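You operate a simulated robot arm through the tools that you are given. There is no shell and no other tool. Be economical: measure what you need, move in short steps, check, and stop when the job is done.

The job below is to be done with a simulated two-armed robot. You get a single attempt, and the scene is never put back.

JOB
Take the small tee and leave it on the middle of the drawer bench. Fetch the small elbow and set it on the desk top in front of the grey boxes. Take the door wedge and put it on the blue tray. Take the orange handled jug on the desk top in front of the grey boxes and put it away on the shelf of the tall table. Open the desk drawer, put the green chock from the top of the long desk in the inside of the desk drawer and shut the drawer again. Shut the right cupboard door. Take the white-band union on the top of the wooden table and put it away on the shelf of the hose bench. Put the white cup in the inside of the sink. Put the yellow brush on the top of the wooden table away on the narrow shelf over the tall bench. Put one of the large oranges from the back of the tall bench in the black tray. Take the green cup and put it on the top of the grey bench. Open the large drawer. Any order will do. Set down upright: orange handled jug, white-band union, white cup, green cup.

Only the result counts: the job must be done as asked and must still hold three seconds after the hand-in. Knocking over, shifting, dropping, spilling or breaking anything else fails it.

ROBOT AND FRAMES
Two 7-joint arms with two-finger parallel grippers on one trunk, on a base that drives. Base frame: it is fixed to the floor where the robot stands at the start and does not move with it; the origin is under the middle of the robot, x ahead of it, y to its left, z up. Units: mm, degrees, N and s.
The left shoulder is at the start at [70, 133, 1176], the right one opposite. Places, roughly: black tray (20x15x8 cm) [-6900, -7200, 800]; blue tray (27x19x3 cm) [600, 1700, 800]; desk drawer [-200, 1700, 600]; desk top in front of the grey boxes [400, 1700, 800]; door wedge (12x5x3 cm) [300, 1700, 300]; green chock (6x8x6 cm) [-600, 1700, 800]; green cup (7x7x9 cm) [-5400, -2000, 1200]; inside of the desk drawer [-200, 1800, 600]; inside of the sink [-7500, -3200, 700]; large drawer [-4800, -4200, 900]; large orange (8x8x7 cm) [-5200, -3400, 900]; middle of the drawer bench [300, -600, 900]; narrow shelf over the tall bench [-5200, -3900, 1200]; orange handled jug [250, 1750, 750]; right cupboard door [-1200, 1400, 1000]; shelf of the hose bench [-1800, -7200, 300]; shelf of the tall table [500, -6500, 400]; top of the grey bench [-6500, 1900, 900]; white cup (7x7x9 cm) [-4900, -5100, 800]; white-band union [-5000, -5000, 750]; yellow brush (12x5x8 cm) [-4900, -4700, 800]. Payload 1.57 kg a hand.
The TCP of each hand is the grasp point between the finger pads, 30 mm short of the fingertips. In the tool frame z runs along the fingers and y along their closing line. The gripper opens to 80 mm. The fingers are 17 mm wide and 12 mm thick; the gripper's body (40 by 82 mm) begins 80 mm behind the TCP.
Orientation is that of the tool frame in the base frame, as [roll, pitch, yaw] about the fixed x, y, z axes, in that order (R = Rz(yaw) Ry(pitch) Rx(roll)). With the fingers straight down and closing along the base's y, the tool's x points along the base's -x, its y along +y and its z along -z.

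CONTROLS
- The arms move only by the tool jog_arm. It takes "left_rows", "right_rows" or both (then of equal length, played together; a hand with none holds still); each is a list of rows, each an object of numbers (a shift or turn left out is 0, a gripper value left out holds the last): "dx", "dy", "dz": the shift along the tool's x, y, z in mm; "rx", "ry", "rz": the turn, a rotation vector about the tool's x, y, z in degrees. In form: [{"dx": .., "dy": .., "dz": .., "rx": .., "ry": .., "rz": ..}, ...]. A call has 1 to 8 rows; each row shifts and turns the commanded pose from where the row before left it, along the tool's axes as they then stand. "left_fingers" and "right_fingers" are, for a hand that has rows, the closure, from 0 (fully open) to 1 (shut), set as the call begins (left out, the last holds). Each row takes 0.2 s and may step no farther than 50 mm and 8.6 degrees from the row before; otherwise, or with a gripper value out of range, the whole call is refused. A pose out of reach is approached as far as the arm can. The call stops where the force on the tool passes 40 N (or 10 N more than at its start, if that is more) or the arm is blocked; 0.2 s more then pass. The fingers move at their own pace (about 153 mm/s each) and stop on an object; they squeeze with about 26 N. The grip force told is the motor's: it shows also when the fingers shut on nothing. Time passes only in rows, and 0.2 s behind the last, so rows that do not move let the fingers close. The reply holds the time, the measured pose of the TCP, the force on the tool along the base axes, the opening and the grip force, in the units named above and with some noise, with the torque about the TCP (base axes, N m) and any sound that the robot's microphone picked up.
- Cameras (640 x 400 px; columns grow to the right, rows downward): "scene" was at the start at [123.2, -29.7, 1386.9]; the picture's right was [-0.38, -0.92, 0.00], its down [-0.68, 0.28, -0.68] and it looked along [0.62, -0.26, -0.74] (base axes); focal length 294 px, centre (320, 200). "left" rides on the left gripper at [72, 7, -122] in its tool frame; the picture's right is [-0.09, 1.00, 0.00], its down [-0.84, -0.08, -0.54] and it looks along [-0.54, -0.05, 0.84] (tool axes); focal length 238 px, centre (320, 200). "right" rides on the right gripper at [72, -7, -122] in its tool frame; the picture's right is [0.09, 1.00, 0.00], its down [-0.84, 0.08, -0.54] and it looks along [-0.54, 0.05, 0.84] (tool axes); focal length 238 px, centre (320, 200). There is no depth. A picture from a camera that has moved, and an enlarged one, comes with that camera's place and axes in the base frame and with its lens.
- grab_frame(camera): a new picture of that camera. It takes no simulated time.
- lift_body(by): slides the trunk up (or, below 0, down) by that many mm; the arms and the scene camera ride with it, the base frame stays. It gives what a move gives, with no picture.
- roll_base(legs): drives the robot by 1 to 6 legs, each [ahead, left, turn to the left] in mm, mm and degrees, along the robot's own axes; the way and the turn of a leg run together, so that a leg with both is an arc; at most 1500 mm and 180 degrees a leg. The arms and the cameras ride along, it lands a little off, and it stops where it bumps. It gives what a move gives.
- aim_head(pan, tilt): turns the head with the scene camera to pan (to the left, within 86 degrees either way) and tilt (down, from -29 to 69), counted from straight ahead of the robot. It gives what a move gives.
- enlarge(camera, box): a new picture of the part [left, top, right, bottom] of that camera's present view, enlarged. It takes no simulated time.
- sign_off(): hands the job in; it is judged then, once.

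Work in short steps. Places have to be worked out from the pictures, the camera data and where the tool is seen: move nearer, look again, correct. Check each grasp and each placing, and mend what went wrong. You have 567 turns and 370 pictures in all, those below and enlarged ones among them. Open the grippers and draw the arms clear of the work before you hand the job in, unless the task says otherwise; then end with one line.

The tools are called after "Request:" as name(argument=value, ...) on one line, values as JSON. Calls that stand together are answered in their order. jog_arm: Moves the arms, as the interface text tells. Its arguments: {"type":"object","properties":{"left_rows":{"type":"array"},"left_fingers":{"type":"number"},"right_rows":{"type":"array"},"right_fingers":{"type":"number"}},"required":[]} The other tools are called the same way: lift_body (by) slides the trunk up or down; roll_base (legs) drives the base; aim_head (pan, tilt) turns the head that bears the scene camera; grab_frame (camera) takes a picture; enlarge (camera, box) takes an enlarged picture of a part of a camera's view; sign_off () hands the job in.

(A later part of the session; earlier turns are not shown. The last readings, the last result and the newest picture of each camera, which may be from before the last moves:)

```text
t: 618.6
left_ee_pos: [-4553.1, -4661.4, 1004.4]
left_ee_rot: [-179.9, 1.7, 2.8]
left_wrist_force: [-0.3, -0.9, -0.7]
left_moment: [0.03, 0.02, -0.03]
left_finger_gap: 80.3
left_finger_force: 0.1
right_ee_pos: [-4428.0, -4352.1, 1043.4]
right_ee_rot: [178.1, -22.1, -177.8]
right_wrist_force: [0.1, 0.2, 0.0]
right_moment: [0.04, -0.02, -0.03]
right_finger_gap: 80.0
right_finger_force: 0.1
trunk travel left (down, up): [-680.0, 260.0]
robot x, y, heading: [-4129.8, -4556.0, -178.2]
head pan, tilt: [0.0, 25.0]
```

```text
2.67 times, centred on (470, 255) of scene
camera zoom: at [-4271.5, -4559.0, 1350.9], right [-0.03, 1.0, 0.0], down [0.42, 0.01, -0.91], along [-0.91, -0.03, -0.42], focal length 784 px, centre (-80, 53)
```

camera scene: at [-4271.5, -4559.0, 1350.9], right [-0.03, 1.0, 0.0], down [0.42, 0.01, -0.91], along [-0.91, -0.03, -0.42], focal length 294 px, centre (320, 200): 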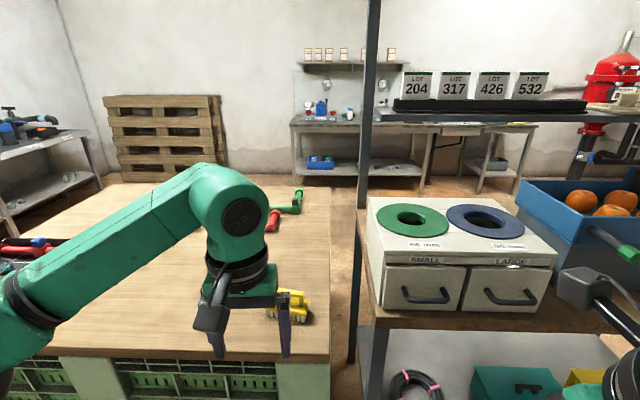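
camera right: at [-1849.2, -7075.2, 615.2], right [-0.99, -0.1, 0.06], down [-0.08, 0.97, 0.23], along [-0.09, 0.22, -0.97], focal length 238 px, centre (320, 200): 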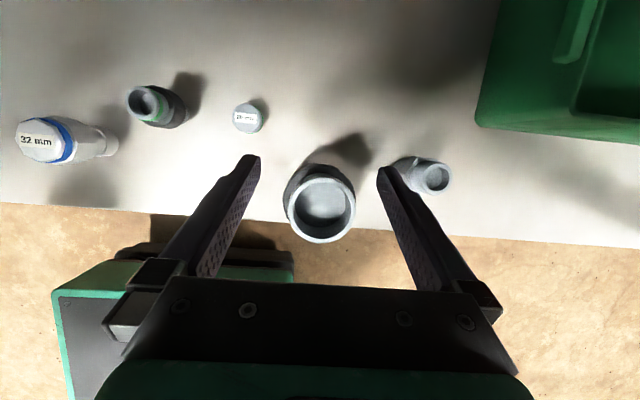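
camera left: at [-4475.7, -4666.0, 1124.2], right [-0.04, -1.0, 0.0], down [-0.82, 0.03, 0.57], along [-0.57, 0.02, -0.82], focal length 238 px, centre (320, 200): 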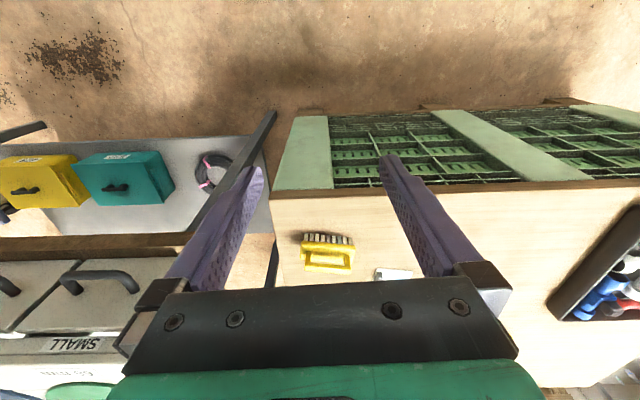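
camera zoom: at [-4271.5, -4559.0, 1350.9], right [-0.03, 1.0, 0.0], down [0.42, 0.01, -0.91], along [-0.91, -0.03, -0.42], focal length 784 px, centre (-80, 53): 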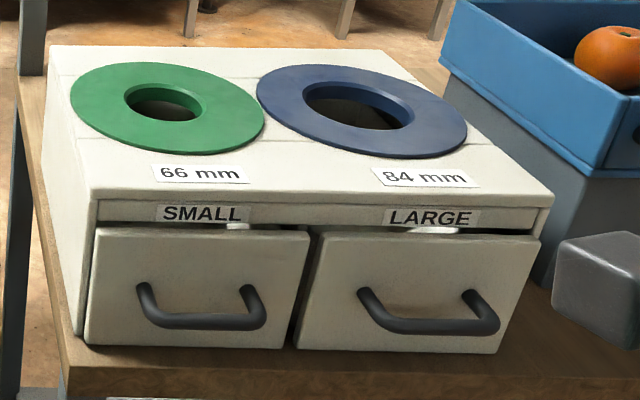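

Brush at ≈(-4833, -4667), long axis along y. I turn the left hand 90°, drive 250 mm in and come over it.

Request:
jog_arm(left_rows=[{"rz": -8.6}, {"rz": -8.6}, {"rz": -8.6}, {"rz": -8.6}, {"rz": -8.6}, {"rz": -8.6}, {"rz": -8.6}, {"rz": -8.6}], right_rows=[{"dx": 15, "dz": -37}, {"dx": 15, "dz": -37}, {}, {}, {}, {}, {}, {}])

Request:
jog_arm(left_rows=[{"rz": -8.6}, {"rz": -8.6}])

Request:
roll_base(legs=[[260, 0, -1.8]])

Request:
grab_frame(camera="left")

```text
t: 620.4
left_ee_pos: [-4552.8, -4663.4, 1003.1]
left_ee_rot: [-178.3, 0.4, 71.9]
left_wrist_force: [-0.7, 0.6, -0.2]
left_moment: [-0.01, 0.0, 0.0]
left_finger_gap: 80.2
left_finger_force: 0.0
right_ee_pos: [-4430.1, -4354.2, 1124.2]
right_ee_rot: [178.1, -22.1, -177.8]
right_wrist_force: [0.8, -0.3, 0.3]
right_moment: [0.02, 0.0, 0.01]
right_finger_gap: 80.1
right_finger_force: 0.0
trunk travel left (down, up): [-680.0, 260.0]
robot x, y, heading: [-4129.5, -4558.2, -178.3]
head pan, tilt: [0.0, 25.0]
```

```text
t: 621.0
left_ee_pos: [-4552.7, -4663.3, 1004.2]
left_ee_rot: [-178.3, 0.0, 89.0]
left_wrist_force: [0.5, 0.3, 0.2]
left_moment: [0.0, 0.02, -0.01]
left_finger_gap: 80.0
left_finger_force: 0.0
right_ee_pos: [-4429.6, -4355.1, 1123.3]
right_ee_rot: [178.1, -22.0, -177.7]
right_wrist_force: [0.7, 0.3, -0.4]
right_moment: [0.0, -0.02, -0.02]
right_finger_gap: 80.2
right_finger_force: 0.0
trunk travel left (down, up): [-680.0, 260.0]
robot x, y, heading: [-4127.4, -4553.0, -178.5]
head pan, tilt: [0.0, 25.0]
```

```text
t: 622.9
left_ee_pos: [-4811.9, -4653.9, 1005.5]
left_ee_rot: [-178.2, 0.0, 87.1]
left_wrist_force: [0.3, -0.4, 0.8]
left_moment: [-0.01, -0.01, 0.01]
left_finger_gap: 80.0
left_finger_force: 0.1
right_ee_pos: [-4679.8, -4350.2, 1123.3]
right_ee_rot: [178.1, -22.0, -179.6]
right_wrist_force: [-0.6, 0.3, 0.6]
right_moment: [0.02, -0.03, -0.02]
right_finger_gap: 80.3
right_finger_force: 0.0
trunk travel left (down, up): [-680.0, 260.0]
robot x, y, heading: [-4387.0, -4563.0, -180.3]
head pan, tilt: [0.0, 25.0]
```

```text
155 pictures are left
camera left: at [-4797.5, -4583.5, 1127.1], right [0.99, -0.14, -0.03], down [-0.1, -0.83, 0.54], along [-0.1, -0.53, -0.84], focal length 238 px, centre (320, 200)
```

left: 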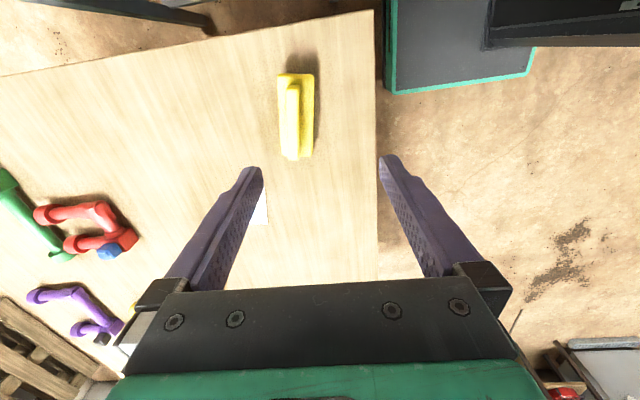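

Brush centre ≈(-4849, -4654). I shift 37 mm and lower.

Request:
jog_arm(left_rows=[{"dx": -2, "dy": -37}, {"dz": 45}, {"dz": 45}, {"dz": 45}])

Request:
grab_frame(camera="left")

```text
t: 623.9
left_ee_pos: [-4854.6, -4652.6, 872.7]
left_ee_rot: [-178.3, 0.0, 87.1]
left_wrist_force: [-0.7, -0.9, -0.6]
left_moment: [0.01, 0.0, 0.0]
left_finger_gap: 80.3
left_finger_force: 0.1
right_ee_pos: [-4680.4, -4349.7, 1123.6]
right_ee_rot: [178.1, -22.0, -179.4]
right_wrist_force: [-1.2, -0.6, -0.1]
right_moment: [0.03, 0.0, 0.01]
right_finger_gap: 79.9
right_finger_force: 0.1
trunk travel left (down, up): [-680.0, 260.0]
robot x, y, heading: [-4386.8, -4562.6, -179.9]
head pan, tilt: [0.0, 25.0]
```

```text
154 pictures are left
camera left: at [-4839.8, -4581.5, 994.6], right [0.99, -0.14, -0.03], down [-0.1, -0.83, 0.54], along [-0.1, -0.53, -0.84], focal length 238 px, centre (320, 200)
```

left: 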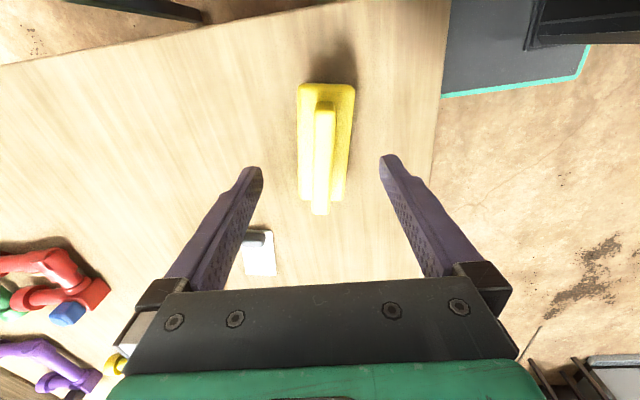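

Centred. Lower 72 mm, close, and lift.

Request:
jog_arm(left_rows=[{"dy": 2, "dz": 36}, {"dz": 35}])

Request:
jog_arm(left_fingers=1, left_rows=[{}, {}, {}, {"dz": -20}, {"dz": -45}, {"dz": -45}, {"dz": -45}, {"dz": -45}])

Request:
grab_frame(camera="left")

```text
t: 624.5
left_ee_pos: [-4854.7, -4651.8, 800.6]
left_ee_rot: [-178.3, -0.1, 87.2]
left_wrist_force: [0.0, 0.2, -0.4]
left_moment: [-0.01, 0.0, -0.03]
left_finger_gap: 80.0
left_finger_force: 0.1
right_ee_pos: [-4681.8, -4348.4, 1123.1]
right_ee_rot: [178.1, -22.0, -179.5]
right_wrist_force: [0.5, -1.1, -0.2]
right_moment: [0.01, 0.02, 0.0]
right_finger_gap: 80.1
right_finger_force: 0.1
trunk travel left (down, up): [-680.0, 260.0]
robot x, y, heading: [-4386.4, -4560.2, -180.3]
head pan, tilt: [0.0, 25.0]
```

```text
t: 626.2
left_ee_pos: [-4848.8, -4652.4, 1001.5]
left_ee_rot: [-178.3, 0.0, 87.1]
left_wrist_force: [-0.2, 0.3, -1.1]
left_moment: [0.02, -0.02, 0.0]
left_finger_gap: 50.9
left_finger_force: 26.0
right_ee_pos: [-4680.9, -4350.4, 1123.4]
right_ee_rot: [178.1, -22.0, -179.5]
right_wrist_force: [-1.0, -0.3, -0.7]
right_moment: [-0.02, 0.01, -0.02]
right_finger_gap: 80.1
right_finger_force: 0.1
trunk travel left (down, up): [-680.0, 260.0]
robot x, y, heading: [-4388.7, -4559.5, -179.8]
head pan, tilt: [0.0, 25.0]
```

```text
153 pictures are left
camera left: at [-4834.5, -4582.8, 1123.7], right [0.99, -0.14, -0.03], down [-0.1, -0.83, 0.54], along [-0.1, -0.53, -0.84], focal length 238 px, centre (320, 200)
```

left: 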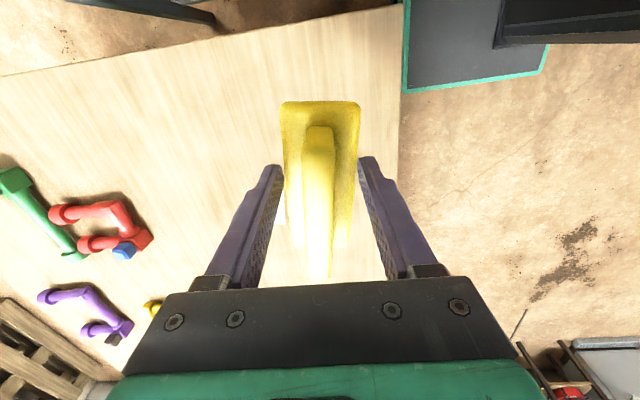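

Brush held (51 mm). Now the LARGE drawer: handle bar ≈(-4735, -4190, 916). I back off, strafe right, tuck the left hand in, and re-orient the right hand (upright, turned 86°).

Request:
roll_base(legs=[[-300, 0, 0], [0, -195, 0]])

Request:
jog_arm(left_rows=[{"dy": 45}, {"dy": 45}, {"dy": 40}, {}, {}, {}, {}, {}], right_rows=[{"ry": -8}, {"ry": -8}, {"ry": -6}, {"rz": 8.6}, {"rz": 8.6}, {"rz": 8.6}, {"rz": 8.6}, {"rz": 8.6}])

Request:
jog_arm(right_rows=[{"rz": 8.6}, {"rz": 8.6}, {"rz": 8.6}, {"rz": 8.6}, {"rz": 8.6}])

Request:
grab_frame(camera="right")

Request:
grab_frame(camera="scene")

```text
t: 629.5
left_ee_pos: [-4549.6, -4459.6, 1000.8]
left_ee_rot: [-178.2, -0.3, 87.3]
left_wrist_force: [-0.1, -0.6, -1.9]
left_moment: [-0.01, 0.01, 0.02]
left_finger_gap: 50.6
left_finger_force: 25.7
right_ee_pos: [-4381.8, -4153.2, 1124.3]
right_ee_rot: [178.0, -21.9, -179.5]
right_wrist_force: [0.3, -1.0, 0.7]
right_moment: [-0.01, -0.02, -0.01]
right_finger_gap: 80.1
right_finger_force: 0.0
trunk travel left (down, up): [-680.0, 260.0]
robot x, y, heading: [-4086.4, -4362.3, -179.7]
head pan, tilt: [0.0, 25.0]
```

```text
t: 631.3
left_ee_pos: [-4421.5, -4465.1, 997.6]
left_ee_rot: [-178.2, -0.1, 87.2]
left_wrist_force: [-0.2, 0.3, -1.3]
left_moment: [0.01, 0.0, -0.02]
left_finger_gap: 50.4
left_finger_force: 26.1
right_ee_pos: [-4380.8, -4152.2, 1124.1]
right_ee_rot: [178.7, -1.3, 136.7]
right_wrist_force: [0.0, -1.1, -0.4]
right_moment: [0.02, 0.0, -0.02]
right_finger_gap: 79.9
right_finger_force: 0.0
trunk travel left (down, up): [-680.0, 260.0]
robot x, y, heading: [-4086.2, -4358.3, -180.1]
head pan, tilt: [0.0, 25.0]
```

```text
t: 632.5
left_ee_pos: [-4421.6, -4466.8, 999.2]
left_ee_rot: [-178.4, -0.1, 87.3]
left_wrist_force: [0.4, -0.1, -2.6]
left_moment: [0.03, 0.0, 0.0]
left_finger_gap: 50.2
left_finger_force: 26.0
right_ee_pos: [-4380.8, -4153.0, 1123.8]
right_ee_rot: [179.9, -1.7, 93.7]
right_wrist_force: [-1.0, 1.1, 0.0]
right_moment: [-0.01, 0.01, -0.01]
right_finger_gap: 80.1
right_finger_force: 0.0
trunk travel left (down, up): [-680.0, 260.0]
robot x, y, heading: [-4088.7, -4360.0, -179.9]
head pan, tilt: [0.0, 25.0]
```

```text
152 pictures are left
camera right: at [-4392.0, -4085.3, 1248.9], right [0.99, 0.16, 0.0], down [0.13, -0.85, 0.52], along [0.08, -0.51, -0.86], focal length 238 px, centre (320, 200)
```

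right: 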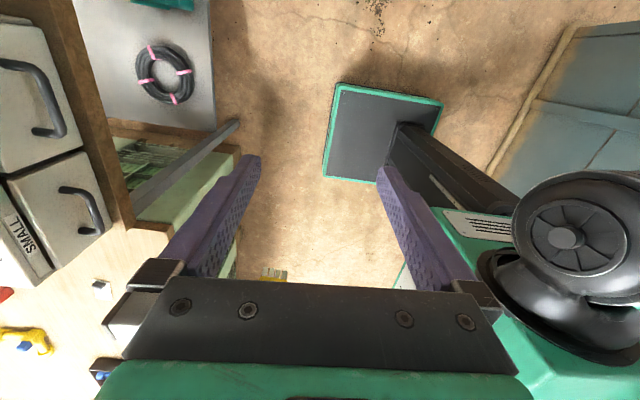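

```text
151 pictures are left
camera scene: at [-4229.3, -4362.0, 1350.9], right [0.0, 1.0, 0.0], down [0.42, 0.0, -0.91], along [-0.91, 0.0, -0.42], focal length 294 px, centre (320, 200)
```

scene: 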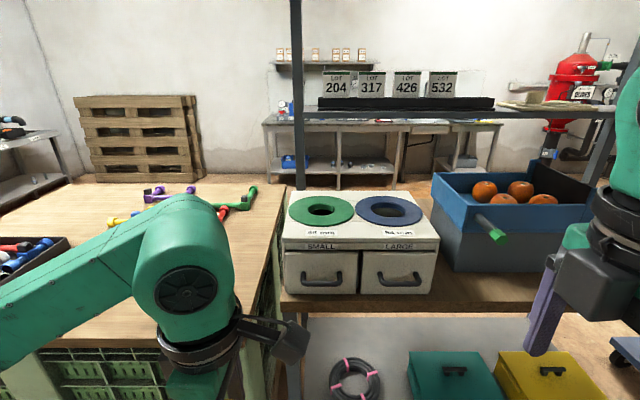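

Handle bar triangulated at (-4744, -4187, 905). I drive forward 200 mm, tilt the right hand forward ~38°, narrow it to ~27 mm, and approach.

Request:
roll_base(legs=[[200, 0, 0]])

Request:
jog_arm(right_fingers=0.66, right_rows=[{"rx": 8.5}, {"rx": 8.5}, {"rx": 8.5}, {"rx": 8.5}, {"rx": 4}])

Request:
jog_arm(right_rows=[{"dx": -7, "dy": 2, "dz": 38}, {"dx": -7, "dy": 2, "dz": 38}, {"dx": -7, "dy": 2, "dz": 38}, {"dx": -7, "dy": 2, "dz": 38}, {"dx": -6, "dz": 30}])

Request:
grab_frame(camera="right")

Request:
grab_frame(camera="scene")

```text
t: 634.0
left_ee_pos: [-4616.3, -4466.0, 1000.0]
left_ee_rot: [-178.2, 0.0, 87.2]
left_wrist_force: [0.3, 0.2, -1.2]
left_moment: [0.04, 0.01, 0.01]
left_finger_gap: 50.2
left_finger_force: 26.3
right_ee_pos: [-4574.2, -4153.3, 1124.3]
right_ee_rot: [180.0, -1.7, 93.9]
right_wrist_force: [0.8, 0.3, 0.1]
right_moment: [0.04, 0.01, 0.0]
right_finger_gap: 79.7
right_finger_force: 0.1
trunk travel left (down, up): [-680.0, 260.0]
robot x, y, heading: [-4278.1, -4362.6, -180.0]
head pan, tilt: [0.0, 25.0]
```

```text
t: 635.2
left_ee_pos: [-4616.3, -4466.9, 999.3]
left_ee_rot: [-178.3, -0.1, 87.3]
left_wrist_force: [0.2, -0.3, -1.8]
left_moment: [0.02, 0.0, 0.03]
left_finger_gap: 49.8
left_finger_force: 25.5
right_ee_pos: [-4575.3, -4154.0, 1124.1]
right_ee_rot: [-142.0, -1.7, 94.1]
right_wrist_force: [0.7, 0.6, 0.6]
right_moment: [0.0, 0.01, 0.0]
right_finger_gap: 27.3
right_finger_force: 0.0
trunk travel left (down, up): [-680.0, 260.0]
robot x, y, heading: [-4282.8, -4362.0, -179.8]
head pan, tilt: [0.0, 25.0]
```

```text
t: 636.5
left_ee_pos: [-4617.5, -4467.0, 998.8]
left_ee_rot: [-178.4, -0.1, 87.3]
left_wrist_force: [-1.0, 0.8, -1.4]
left_moment: [0.03, -0.03, 0.03]
left_finger_gap: 49.8
left_finger_force: 26.5
right_ee_pos: [-4680.2, -4189.0, 977.0]
right_ee_rot: [-142.1, -1.9, 94.0]
right_wrist_force: [-0.2, 0.9, -1.0]
right_moment: [0.04, 0.01, -0.01]
right_finger_gap: 27.2
right_finger_force: 0.1
trunk travel left (down, up): [-680.0, 260.0]
robot x, y, heading: [-4279.6, -4362.5, -179.7]
head pan, tilt: [0.0, 25.0]
```

```text
150 pictures are left
camera right: at [-4614.7, -4115.4, 1080.5], right [0.78, 0.17, -0.61], down [0.45, -0.82, 0.35], along [-0.44, -0.55, -0.71], focal length 238 px, centre (320, 200)
```

right: 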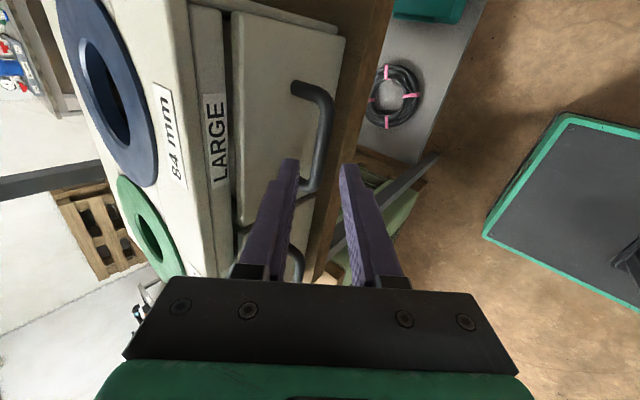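

```text
149 pictures are left
camera scene: at [-4425.7, -4362.9, 1350.7], right [0.0, 1.0, 0.0], down [0.42, 0.0, -0.91], along [-0.91, 0.0, -0.42], focal length 294 px, centre (320, 200)
```

scene: 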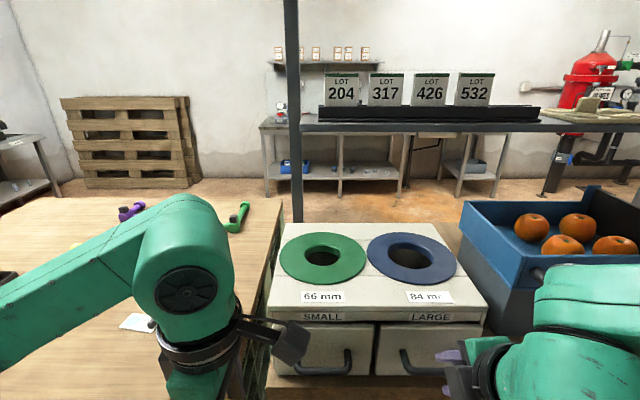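

The bar lines up with the gap. I advance 45 mm and re-check.

Request:
jog_arm(right_rows=[{"dz": 25}, {"dz": 20}])

Request:
grab_frame(camera="right")

```text
t: 637.0
left_ee_pos: [-4617.3, -4467.4, 998.8]
left_ee_rot: [-178.2, -0.1, 87.3]
left_wrist_force: [-0.1, -0.2, -1.7]
left_moment: [-0.02, 0.0, -0.02]
left_finger_gap: 49.7
left_finger_force: 26.3
right_ee_pos: [-4705.3, -4191.7, 940.0]
right_ee_rot: [-142.2, -1.7, 94.0]
right_wrist_force: [-0.2, 0.2, 0.1]
right_moment: [-0.02, -0.03, 0.0]
right_finger_gap: 27.3
right_finger_force: 0.1
trunk travel left (down, up): [-680.0, 260.0]
robot x, y, heading: [-4280.4, -4365.1, -179.8]
head pan, tilt: [0.0, 25.0]
```

```text
148 pictures are left
camera right: at [-4640.6, -4117.7, 1043.0], right [0.78, 0.16, -0.61], down [0.45, -0.82, 0.35], along [-0.44, -0.55, -0.71], focal length 238 px, centre (320, 200)
```

right: 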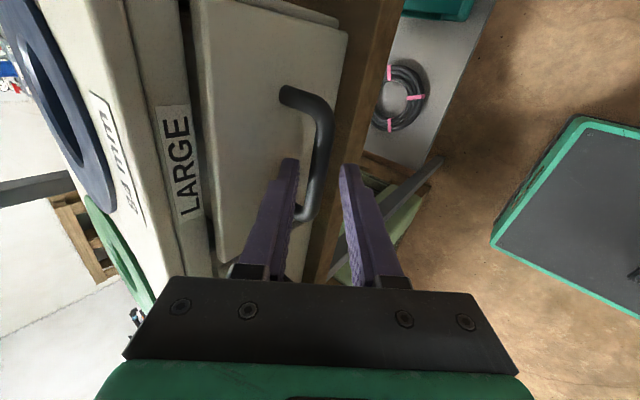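

Request:
jog_arm(right_rows=[{"dz": 14}, {"dz": 13}])

Request:
grab_frame(camera="right")

```text
t: 637.6
left_ee_pos: [-4610.8, -4467.9, 1000.9]
left_ee_rot: [-177.9, -0.1, 87.3]
left_wrist_force: [0.8, -1.1, -2.0]
left_moment: [0.04, 0.02, -0.01]
left_finger_gap: 49.6
left_finger_force: 26.7
right_ee_pos: [-4717.4, -4191.0, 921.4]
right_ee_rot: [-141.7, -1.8, 94.1]
right_wrist_force: [18.9, 0.3, 18.6]
right_moment: [0.11, 0.57, -0.13]
right_finger_gap: 24.4
right_finger_force: 0.0
trunk travel left (down, up): [-680.0, 260.0]
robot x, y, heading: [-4280.0, -4365.0, -179.8]
head pan, tilt: [0.0, 25.0]
```

```text
147 pictures are left
camera right: at [-4651.1, -4118.0, 1024.7], right [0.77, 0.17, -0.61], down [0.45, -0.82, 0.35], along [-0.44, -0.55, -0.71], focal length 238 px, centre (320, 200)
```

right: 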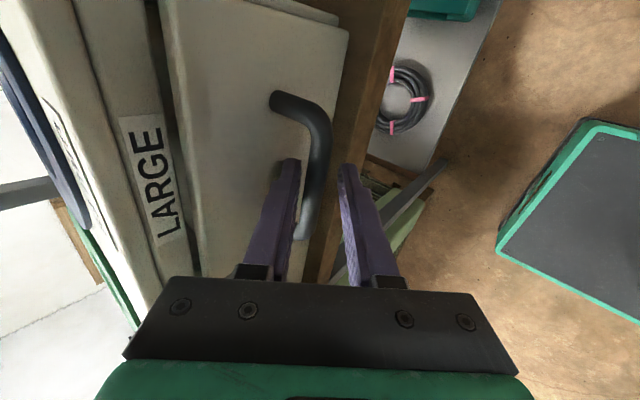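

The forward fingertip touches the drawer face, so the bar is between the pads. I ease back 3 mm and close.

Request:
jog_arm(right_rows=[{"dz": -4}])

Request:
jog_arm(right_fingers=1, right_rows=[{}, {}, {}])

Request:
grab_frame(camera="right")

```text
t: 638.0
left_ee_pos: [-4612.6, -4467.9, 1000.1]
left_ee_rot: [-178.1, -0.1, 87.2]
left_wrist_force: [0.1, 0.3, -1.7]
left_moment: [0.0, -0.04, -0.01]
left_finger_gap: 49.5
left_finger_force: 25.8
right_ee_pos: [-4717.6, -4191.4, 923.0]
right_ee_rot: [-141.9, -1.7, 94.0]
right_wrist_force: [11.8, -3.1, 6.4]
right_moment: [0.03, 0.13, -0.01]
right_finger_gap: 23.0
right_finger_force: 0.1
trunk travel left (down, up): [-680.0, 260.0]
robot x, y, heading: [-4283.0, -4360.8, -179.9]
head pan, tilt: [0.0, 25.0]
```

```text
t: 638.9
left_ee_pos: [-4612.6, -4466.5, 999.3]
left_ee_rot: [-178.2, -0.1, 87.2]
left_wrist_force: [0.1, -0.8, -1.4]
left_moment: [0.01, 0.01, 0.0]
left_finger_gap: 49.4
left_finger_force: 26.6
right_ee_pos: [-4719.3, -4190.1, 922.7]
right_ee_rot: [-141.7, -1.8, 93.9]
right_wrist_force: [-2.9, 1.6, 26.0]
right_moment: [-0.11, -0.02, -0.67]
right_finger_gap: 12.6
right_finger_force: 29.7
trunk travel left (down, up): [-680.0, 260.0]
robot x, y, heading: [-4281.8, -4363.8, -180.0]
head pan, tilt: [0.0, 25.0]
```

```text
146 pictures are left
camera right: at [-4654.3, -4117.5, 1026.5], right [0.77, 0.17, -0.61], down [0.45, -0.82, 0.35], along [-0.45, -0.55, -0.71], focal length 238 px, centre (320, 200)
```

right: 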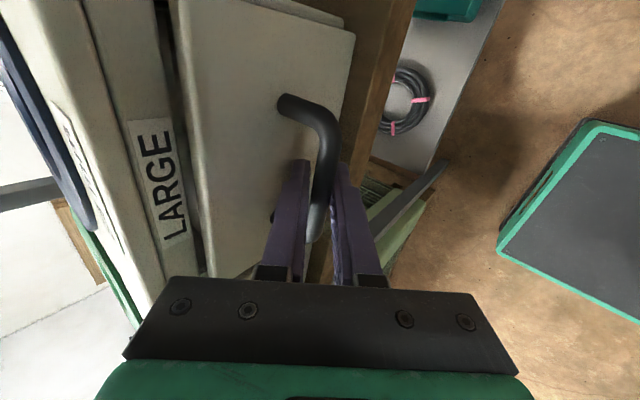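

Bar gripped (12.6 mm). I pull with the base 200 mm.

Request:
roll_base(legs=[[-200, 0, 0]])

Request:
grab_frame(camera="scene")

Request:
grab_frame(camera="right")

```text
t: 639.6
left_ee_pos: [-4608.3, -4467.0, 997.1]
left_ee_rot: [-178.4, -0.1, 87.3]
left_wrist_force: [0.1, -1.0, -2.3]
left_moment: [0.02, -0.01, 0.01]
left_finger_gap: 49.4
left_finger_force: 25.6
right_ee_pos: [-4716.7, -4191.2, 923.3]
right_ee_rot: [-141.6, -1.7, 93.9]
right_wrist_force: [-2.2, -2.8, -6.6]
right_moment: [-0.04, 0.01, -0.73]
right_finger_gap: 12.3
right_finger_force: 29.3
trunk travel left (down, up): [-680.0, 260.0]
robot x, y, heading: [-4270.4, -4361.6, -179.9]
head pan, tilt: [0.0, 25.0]
stopped in leg 1: the force on the tool passed its limit (the readings are from after the stop); the commanded pose is now the measured one
```

```text
145 pictures are left
camera scene: at [-4416.3, -4363.2, 1350.5], right [0.0, 1.0, 0.0], down [0.42, 0.0, -0.91], along [-0.91, 0.0, -0.42], focal length 294 px, centre (320, 200)
```

scene: 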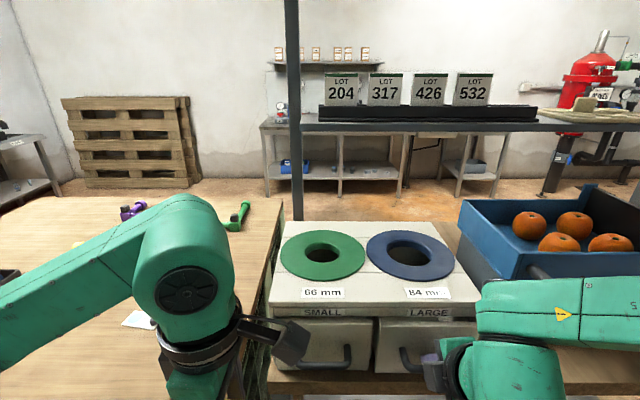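

```text
144 pictures are left
camera right: at [-4650.2, -4117.3, 1026.1], right [0.77, 0.16, -0.62], down [0.45, -0.82, 0.35], along [-0.45, -0.55, -0.7], focal length 238 px, centre (320, 200)
```

right: 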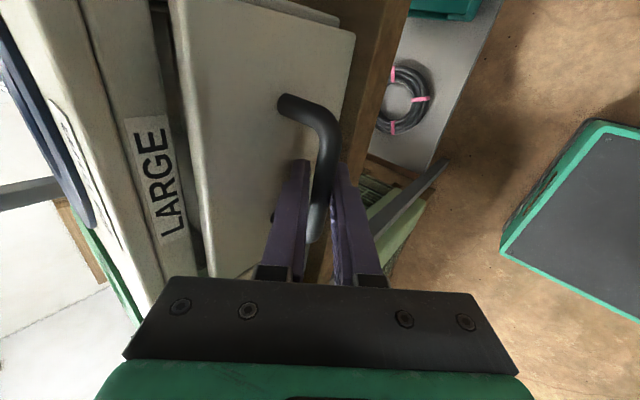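

The force limit stopped it (preload plus start). Now relaxed, I retry with a small pull.

Request:
roll_base(legs=[[-40, 0, 0]])

Request:
grab_frame(camera="right")

```text
t: 640.5
left_ee_pos: [-4570.4, -4466.7, 999.2]
left_ee_rot: [-178.4, -0.1, 87.3]
left_wrist_force: [0.2, -0.4, -1.6]
left_moment: [0.02, 0.04, 0.02]
left_finger_gap: 49.5
left_finger_force: 26.3
right_ee_pos: [-4678.0, -4190.7, 923.8]
right_ee_rot: [-141.5, -1.7, 94.0]
right_wrist_force: [-0.5, -5.9, -14.4]
right_moment: [-0.42, 0.18, -0.35]
right_finger_gap: 12.4
right_finger_force: 29.5
trunk travel left (down, up): [-680.0, 260.0]
robot x, y, heading: [-4234.7, -4363.6, -179.9]
head pan, tilt: [0.0, 25.0]
```

```text
143 pictures are left
camera right: at [-4611.6, -4117.2, 1026.2], right [0.77, 0.16, -0.62], down [0.46, -0.82, 0.35], along [-0.45, -0.55, -0.7], focal length 238 px, centre (320, 200)
```

right: 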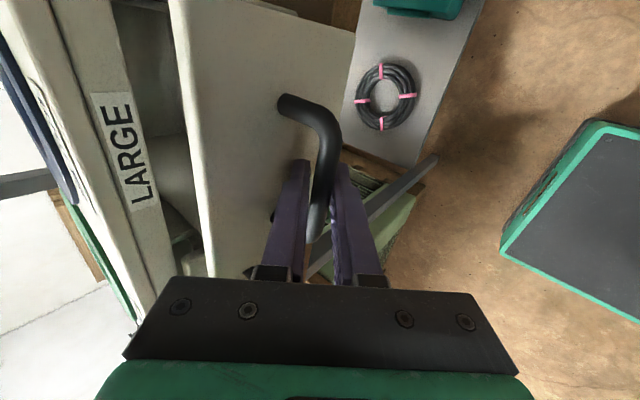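

It opens smoothly now (≈40 mm). I continue pulling.

Request:
roll_base(legs=[[-70, 0, 0], [-60, 0, 0]])

Request:
grab_frame(camera="scene")

```text
t: 642.1
left_ee_pos: [-4438.5, -4468.1, 998.0]
left_ee_rot: [-178.2, -0.2, 87.4]
left_wrist_force: [0.2, -0.1, -1.0]
left_moment: [0.01, 0.04, -0.01]
left_finger_gap: 49.6
left_finger_force: 26.4
right_ee_pos: [-4545.6, -4190.2, 923.8]
right_ee_rot: [-141.6, -1.7, 94.1]
right_wrist_force: [-0.2, -5.3, -14.7]
right_moment: [-0.21, 0.12, -0.5]
right_finger_gap: 12.5
right_finger_force: 29.6
trunk travel left (down, up): [-680.0, 260.0]
robot x, y, heading: [-4101.6, -4361.5, -179.8]
head pan, tilt: [0.0, 25.0]
```

```text
142 pictures are left
camera scene: at [-4246.1, -4362.6, 1350.8], right [0.0, 1.0, 0.0], down [0.42, 0.0, -0.91], along [-0.91, 0.0, -0.42], focal length 294 px, centre (320, 200)
```

scene: 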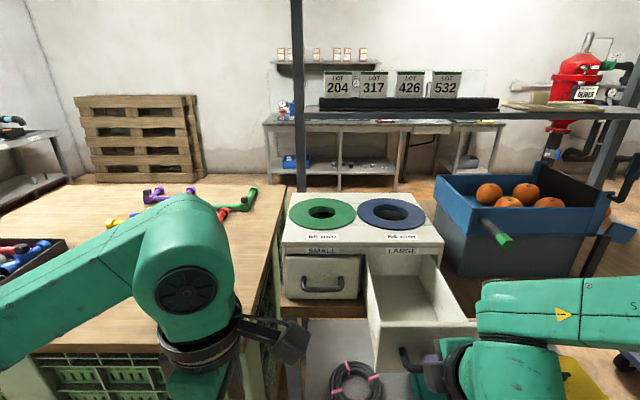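

Open ~170 mm; I pull 60 mm more, watching the force.

Request:
roll_base(legs=[[-60, 0, 0]])

Request:
grab_frame(camera="scene")

```text
t: 643.0
left_ee_pos: [-4403.7, -4467.0, 996.9]
left_ee_rot: [-178.5, -0.1, 87.5]
left_wrist_force: [0.5, 0.1, -2.4]
left_moment: [0.01, 0.03, 0.05]
left_finger_gap: 49.4
left_finger_force: 25.9
right_ee_pos: [-4522.1, -4189.7, 932.3]
right_ee_rot: [-139.4, -1.8, 93.8]
right_wrist_force: [-11.0, -3.1, -8.2]
right_moment: [-0.22, 0.07, -0.61]
right_finger_gap: 12.4
right_finger_force: 29.6
trunk travel left (down, up): [-680.0, 260.0]
robot x, y, heading: [-4068.6, -4361.3, -179.9]
head pan, tilt: [0.0, 25.0]
stopped in leg 1: the force on the tool passed its limit (the readings are from after the stop); the commanded pose is now the measured one
```

```text
141 pictures are left
camera scene: at [-4212.6, -4362.5, 1350.2], right [-0.01, 1.0, 0.0], down [0.43, 0.0, -0.9], along [-0.9, 0.0, -0.43], focal length 294 px, centre (320, 200)
```

scene: 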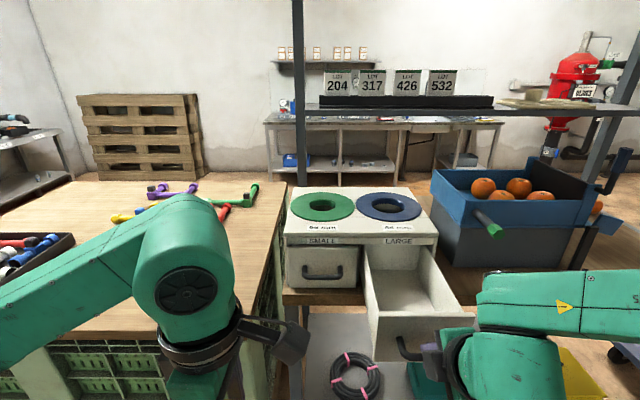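

The drawer hit its end stop (~195 mm): fully open. I release and withdraw the right hand along its fingers.

Request:
roll_base(legs=[[8, 0, 0]])

Request:
jog_arm(right_fingers=0.62, right_rows=[{}, {}, {"dz": -15}, {"dz": -40}, {"dz": -45}, {"dz": -45}])

Request:
roll_base(legs=[[-150, 0, 0]])

Request:
grab_frame(camera="scene")

```text
t: 643.8
left_ee_pos: [-4409.6, -4466.5, 998.1]
left_ee_rot: [-178.4, -0.1, 87.5]
left_wrist_force: [0.8, 0.2, -0.6]
left_moment: [0.02, 0.01, -0.01]
left_finger_gap: 49.4
left_finger_force: 25.9
right_ee_pos: [-4527.9, -4190.2, 933.5]
right_ee_rot: [-139.5, -1.9, 93.9]
right_wrist_force: [1.0, -1.6, -12.9]
right_moment: [-0.33, -0.08, -0.42]
right_finger_gap: 12.1
right_finger_force: 29.9
trunk travel left (down, up): [-680.0, 260.0]
robot x, y, heading: [-4072.1, -4362.6, -180.0]
head pan, tilt: [0.0, 25.0]
```

```text
t: 645.1
left_ee_pos: [-4406.4, -4466.7, 999.6]
left_ee_rot: [-178.2, 0.1, 87.5]
left_wrist_force: [-0.4, -0.6, -1.3]
left_moment: [0.04, 0.01, 0.0]
left_finger_gap: 49.6
left_finger_force: 25.7
right_ee_pos: [-4429.1, -4189.1, 1040.0]
right_ee_rot: [-139.4, -1.9, 94.0]
right_wrist_force: [1.3, -0.9, -0.5]
right_moment: [-0.01, 0.02, 0.02]
right_finger_gap: 30.4
right_finger_force: 0.1
trunk travel left (down, up): [-680.0, 260.0]
robot x, y, heading: [-4068.9, -4363.1, -179.8]
head pan, tilt: [0.0, 25.0]
```

```text
t: 646.5
left_ee_pos: [-4261.7, -4465.5, 998.0]
left_ee_rot: [-178.3, -0.1, 87.4]
left_wrist_force: [0.4, -0.5, -1.4]
left_moment: [0.02, -0.02, 0.04]
left_finger_gap: 49.0
left_finger_force: 26.1
right_ee_pos: [-4284.3, -4188.2, 1039.1]
right_ee_rot: [-139.5, -1.9, 93.9]
right_wrist_force: [0.4, -0.2, 0.7]
right_moment: [0.02, -0.01, -0.02]
right_finger_gap: 30.3
right_finger_force: 0.1
trunk travel left (down, up): [-680.0, 260.0]
robot x, y, heading: [-3925.9, -4361.1, -180.0]
head pan, tilt: [0.0, 25.0]
```

```text
140 pictures are left
camera scene: at [-4070.9, -4361.7, 1350.7], right [0.0, 1.0, 0.0], down [0.42, 0.0, -0.91], along [-0.91, 0.0, -0.42], focal length 294 px, centre (320, 200)
```

scene: 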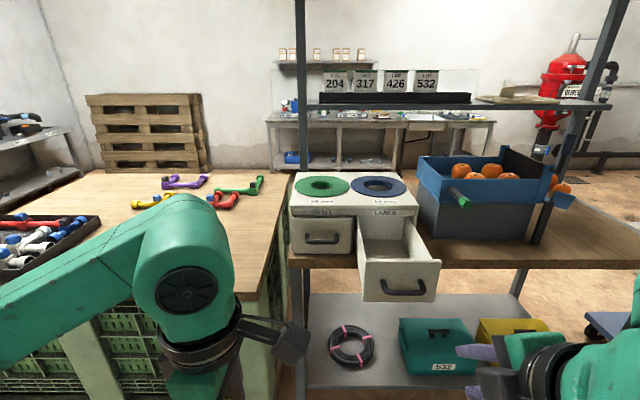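

The large drawer is open. Now I carry the brush around the south to the tall bench's west side.

Request:
roll_base(legs=[[0, 1000, 0], [0, 900, 0], [1300, 0, 0], [1200, 0, 0]])

Request:
roll_base(legs=[[0, -1400, 0], [0, -1300, 0], [0, 0, 180]])

Request:
aim_head(pan=0, tilt=15)

Request:
grab_frame(camera="scene")

```text
t: 667.4
left_ee_pos: [-6667.2, -6460.6, 997.7]
left_ee_rot: [-178.4, -0.1, 89.7]
left_wrist_force: [0.3, -1.0, -1.4]
left_moment: [0.06, 0.01, -0.03]
left_finger_gap: 49.2
left_finger_force: 25.4
right_ee_pos: [-6700.9, -6183.2, 1038.7]
right_ee_rot: [-139.4, -1.8, 96.1]
right_wrist_force: [0.9, 0.0, -0.9]
right_moment: [0.0, -0.01, -0.01]
right_finger_gap: 30.3
right_finger_force: 0.1
trunk travel left (down, up): [-680.0, 260.0]
robot x, y, heading: [-6335.5, -6342.4, -177.8]
head pan, tilt: [0.0, 25.0]
```

```text
t: 687.8
left_ee_pos: [-6155.1, -3532.2, 998.2]
left_ee_rot: [-178.3, -0.1, -85.9]
left_wrist_force: [-0.3, 0.2, -0.9]
left_moment: [0.02, -0.01, 0.0]
left_finger_gap: 49.8
left_finger_force: 26.1
right_ee_pos: [-6100.9, -3806.8, 1040.0]
right_ee_rot: [-139.4, -1.8, -79.4]
right_wrist_force: [0.0, -0.4, 0.2]
right_moment: [0.02, 0.0, -0.03]
right_finger_gap: 30.2
right_finger_force: 0.2
trunk travel left (down, up): [-680.0, 260.0]
robot x, y, heading: [-6476.3, -3671.9, 7.0]
head pan, tilt: [0.0, 25.0]
```

```text
t: 688.6
left_ee_pos: [-6155.7, -3532.9, 998.2]
left_ee_rot: [-178.3, 0.0, -85.9]
left_wrist_force: [-0.5, 0.1, -0.8]
left_moment: [-0.06, -0.02, -0.01]
left_finger_gap: 49.3
left_finger_force: 26.1
right_ee_pos: [-6101.2, -3805.9, 1038.2]
right_ee_rot: [-139.4, -1.8, -79.4]
right_wrist_force: [-0.1, -0.1, 0.7]
right_moment: [-0.01, -0.02, -0.03]
right_finger_gap: 30.4
right_finger_force: 0.0
trunk travel left (down, up): [-680.0, 260.0]
robot x, y, heading: [-6474.9, -3677.2, 6.9]
head pan, tilt: [0.0, 15.0]
```

```text
139 pictures are left
camera scene: at [-6333.2, -3657.3, 1367.1], right [0.12, -0.99, 0.0], down [-0.26, -0.03, -0.97], along [0.96, 0.12, -0.26], focal length 294 px, centre (320, 200)
```

scene: 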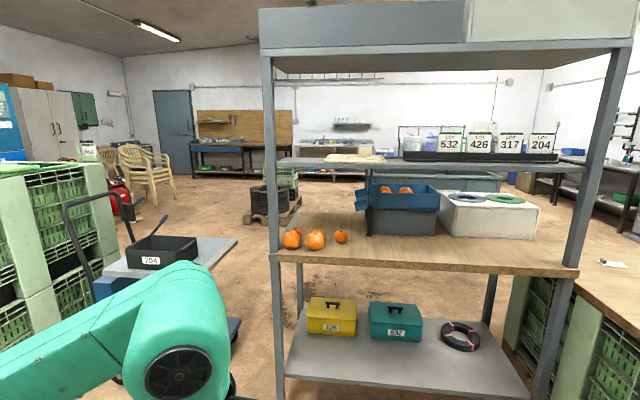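

Free space on the narrow shelf is its north end (y≈-3410…-3530), top ≈1229, under a top shelf at ≈1570. I approach at heading 25° (elbow clear of the post), raise the trunk, and set the brush's yaw.

Request:
roll_base(legs=[[0, 0, 18], [545, -441, 0]])

Request:
lift_body(by=240)

Request:
jog_arm(left_rows=[{"rz": 7.5}, {"rz": 7.5}, {"rz": 7}, {"dz": -40}, {"dz": -30}])

Request:
aim_head(pan=5, tilt=10)

Request:
grab_frame(camera="scene")

```text
t: 693.5
left_ee_pos: [-5525.1, -3618.3, 998.4]
left_ee_rot: [-178.2, -0.2, -68.2]
left_wrist_force: [0.6, -0.4, -2.0]
left_moment: [-0.01, 0.0, -0.01]
left_finger_gap: 49.6
left_finger_force: 25.6
right_ee_pos: [-5391.0, -3863.2, 1038.4]
right_ee_rot: [-139.4, -1.7, -61.7]
right_wrist_force: [-0.1, -0.4, -0.3]
right_moment: [-0.03, 0.02, 0.01]
right_finger_gap: 30.4
right_finger_force: 0.0
trunk travel left (down, up): [-680.0, 260.0]
robot x, y, heading: [-5787.3, -3852.2, 24.4]
head pan, tilt: [0.0, 15.0]
```

```text
t: 696.0
left_ee_pos: [-5524.6, -3617.6, 1240.4]
left_ee_rot: [-178.2, 0.1, -68.2]
left_wrist_force: [-0.8, 0.0, -1.6]
left_moment: [-0.03, -0.01, -0.02]
left_finger_gap: 49.5
left_finger_force: 26.3
right_ee_pos: [-5390.2, -3863.0, 1278.7]
right_ee_rot: [-139.2, -1.7, -61.7]
right_wrist_force: [1.4, 0.4, 0.7]
right_moment: [0.01, 0.01, 0.03]
right_finger_gap: 30.3
right_finger_force: 0.1
trunk travel left (down, up): [-920.0, 20.0]
robot x, y, heading: [-5788.5, -3846.2, 24.6]
head pan, tilt: [0.0, 15.0]
```

```text
t: 697.1
left_ee_pos: [-5527.3, -3617.2, 1310.2]
left_ee_rot: [-178.3, 0.8, -90.3]
left_wrist_force: [-0.1, -0.2, -1.3]
left_moment: [-0.02, -0.02, -0.04]
left_finger_gap: 49.5
left_finger_force: 25.9
right_ee_pos: [-5391.4, -3864.5, 1278.8]
right_ee_rot: [-139.3, -1.8, -61.7]
right_wrist_force: [-0.1, 0.5, 0.3]
right_moment: [0.0, 0.03, 0.0]
right_finger_gap: 30.5
right_finger_force: 0.0
trunk travel left (down, up): [-920.0, 20.0]
robot x, y, heading: [-5785.7, -3852.2, 24.6]
head pan, tilt: [0.0, 15.0]
```

```text
t: 697.8
left_ee_pos: [-5528.1, -3616.9, 1309.3]
left_ee_rot: [-178.3, 0.7, -90.3]
left_wrist_force: [0.0, -0.2, -1.4]
left_moment: [-0.01, 0.02, 0.02]
left_finger_gap: 49.3
left_finger_force: 26.1
right_ee_pos: [-5391.3, -3863.4, 1279.7]
right_ee_rot: [-139.4, -1.8, -61.6]
right_wrist_force: [0.1, 1.1, -0.1]
right_moment: [0.0, -0.03, -0.01]
right_finger_gap: 30.3
right_finger_force: 0.1
trunk travel left (down, up): [-920.0, 20.0]
robot x, y, heading: [-5788.7, -3852.1, 24.6]
head pan, tilt: [5.0, 10.0]
```

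```text
138 pictures are left
camera scene: at [-5661.1, -3784.6, 1615.3], right [0.49, -0.87, 0.0], down [-0.15, -0.09, -0.98], along [0.86, 0.49, -0.17], focal length 294 px, centre (320, 200)
```

scene: 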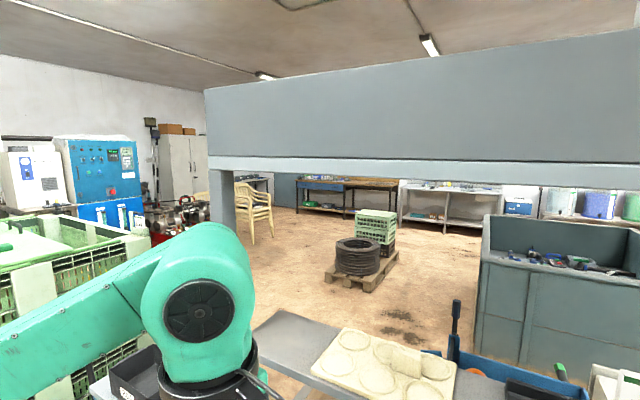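

Clearances work (knuckle top = TCP+258, top shelf ≈1583). I retract the right hand first so it doesn't meet the shelf, then drive in 150 mm.

Request:
jog_arm(right_rows=[{"dy": 35, "dz": -29}, {"dy": 35, "dz": -29}, {"dy": 35, "dz": -29}, {"dy": 35, "dz": -29}, {"dy": 25, "dz": 35}, {"dy": 25, "dz": 35}, {"dy": 25, "dz": 35}, {"dy": 25, "dz": 35}])

Request:
roll_base(legs=[[150, 0, 0]])

Request:
aim_head(pan=15, tilt=30)

Request:
grab_frame(camera="scene")

Request:
grab_frame(camera="left")

```text
t: 699.6
left_ee_pos: [-5526.6, -3616.6, 1309.2]
left_ee_rot: [-178.4, 0.6, -90.2]
left_wrist_force: [-0.1, 0.7, -1.1]
left_moment: [0.0, 0.0, -0.04]
left_finger_gap: 49.4
left_finger_force: 25.8
right_ee_pos: [-5433.1, -3839.3, 1296.2]
right_ee_rot: [-139.5, -1.8, -61.6]
right_wrist_force: [0.3, 1.2, -0.3]
right_moment: [-0.03, -0.01, 0.01]
right_finger_gap: 30.2
right_finger_force: 0.0
right hand out of reach, approached as far as the arm can: row 1, 2, 3, 4, 5, 6, 7, 8
trunk travel left (down, up): [-920.0, 20.0]
robot x, y, heading: [-5788.4, -3854.5, 24.7]
head pan, tilt: [5.0, 10.0]
```

```text
t: 701.0
left_ee_pos: [-5396.0, -3557.3, 1310.7]
left_ee_rot: [-178.4, 0.7, -90.3]
left_wrist_force: [-0.3, -0.6, -1.3]
left_moment: [-0.02, -0.01, 0.0]
left_finger_gap: 49.5
left_finger_force: 25.8
right_ee_pos: [-5303.1, -3780.7, 1296.5]
right_ee_rot: [-139.4, -1.8, -61.9]
right_wrist_force: [-0.3, -0.1, -0.4]
right_moment: [0.0, 0.0, -0.01]
right_finger_gap: 30.4
right_finger_force: 0.0
trunk travel left (down, up): [-920.0, 20.0]
robot x, y, heading: [-5652.2, -3788.3, 24.3]
head pan, tilt: [5.0, 10.0]
```

```text
t: 701.8
left_ee_pos: [-5392.3, -3555.7, 1309.1]
left_ee_rot: [-178.4, 0.7, -90.3]
left_wrist_force: [0.0, -0.1, -1.6]
left_moment: [-0.01, -0.02, 0.04]
left_finger_gap: 49.5
left_finger_force: 25.9
right_ee_pos: [-5298.3, -3778.6, 1295.1]
right_ee_rot: [-139.5, -1.7, -61.8]
right_wrist_force: [0.0, 0.4, -0.3]
right_moment: [-0.04, 0.01, 0.0]
right_finger_gap: 30.5
right_finger_force: 0.1
trunk travel left (down, up): [-920.0, 20.0]
robot x, y, heading: [-5652.9, -3793.6, 24.4]
head pan, tilt: [15.0, 30.0]
```

```text
137 pictures are left
camera scene: at [-5536.5, -3710.9, 1582.9], right [0.64, -0.77, 0.0], down [-0.39, -0.32, -0.87], along [0.67, 0.55, -0.5], focal length 294 px, centre (320, 200)
```

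scene: 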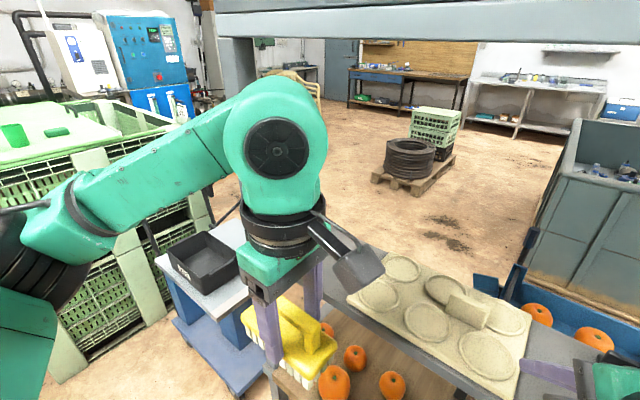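

```text
136 pictures are left
camera left: at [-5401.6, -3628.9, 1430.5], right [-0.99, 0.1, -0.03], down [0.07, 0.83, 0.55], along [0.08, 0.55, -0.83], focal length 238 px, centre (320, 200)
```

left: 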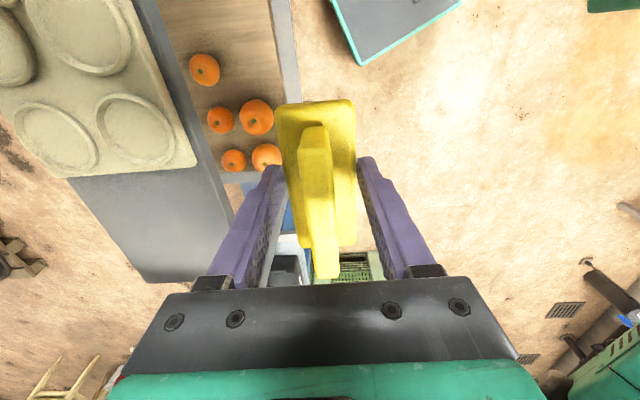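

Shelf is x≈-5277…-5144; free y≈-3524…-3390, just right for the brush. I first raise the right hand clear of the plates.

Request:
jog_arm(right_rows=[{"dy": -28, "dz": -34}, {"dy": -28, "dz": -34}])

Request:
jog_arm(left_rows=[{"dx": -10, "dy": -38}, {"dx": -35, "dy": -32}, {"dx": -35, "dy": -32}, {"dx": -20, "dy": -40}])

Request:
grab_frame(camera="scene")

Request:
grab_frame(camera="left")

```text
t: 702.4
left_ee_pos: [-5394.9, -3556.1, 1309.1]
left_ee_rot: [-178.3, 0.7, -90.3]
left_wrist_force: [0.0, 0.2, 0.2]
left_moment: [-0.03, 0.01, 0.02]
left_finger_gap: 49.4
left_finger_force: 25.9
right_ee_pos: [-5304.1, -3776.2, 1384.2]
right_ee_rot: [-139.5, -1.9, -61.7]
right_wrist_force: [-0.2, 0.1, 0.3]
right_moment: [0.0, 0.03, -0.01]
right_finger_gap: 30.4
right_finger_force: 0.0
trunk travel left (down, up): [-920.0, 20.0]
robot x, y, heading: [-5654.1, -3791.6, 24.6]
head pan, tilt: [15.0, 30.0]
```

```text
t: 703.4
left_ee_pos: [-5249.1, -3456.5, 1310.0]
left_ee_rot: [-178.5, 0.6, -90.4]
left_wrist_force: [0.1, -0.1, -1.3]
left_moment: [-0.02, 0.03, 0.01]
left_finger_gap: 49.3
left_finger_force: 26.1
right_ee_pos: [-5298.5, -3778.2, 1383.9]
right_ee_rot: [-139.6, -1.6, -61.8]
right_wrist_force: [0.7, -0.5, 1.0]
right_moment: [0.0, 0.0, -0.02]
right_finger_gap: 30.4
right_finger_force: 0.0
trunk travel left (down, up): [-920.0, 20.0]
robot x, y, heading: [-5655.3, -3789.4, 24.6]
head pan, tilt: [15.0, 30.0]
```

```text
135 pictures are left
camera scene: at [-5534.0, -3712.0, 1582.7], right [0.64, -0.77, 0.0], down [-0.39, -0.32, -0.87], along [0.67, 0.55, -0.5], focal length 294 px, centre (320, 200)
```

scene: 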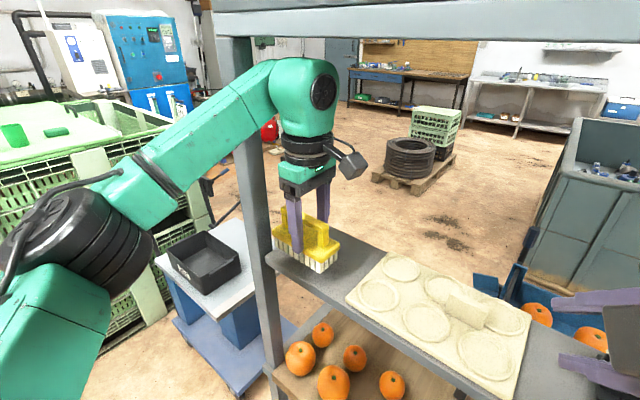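

```text
134 pictures are left
camera left: at [-5258.3, -3530.4, 1431.6], right [-0.99, 0.1, -0.02], down [0.07, 0.83, 0.55], along [0.08, 0.55, -0.83], focal length 238 px, centre (320, 200)
```

left: 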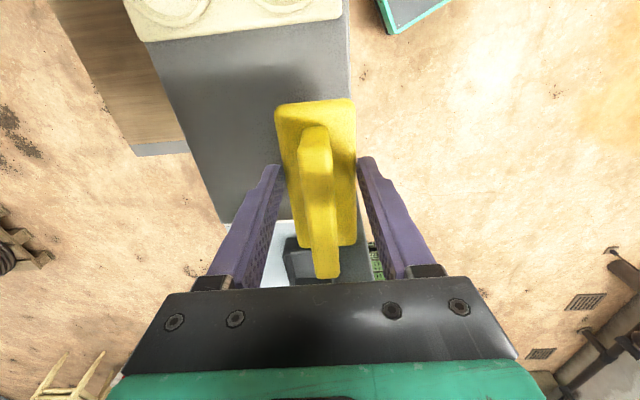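

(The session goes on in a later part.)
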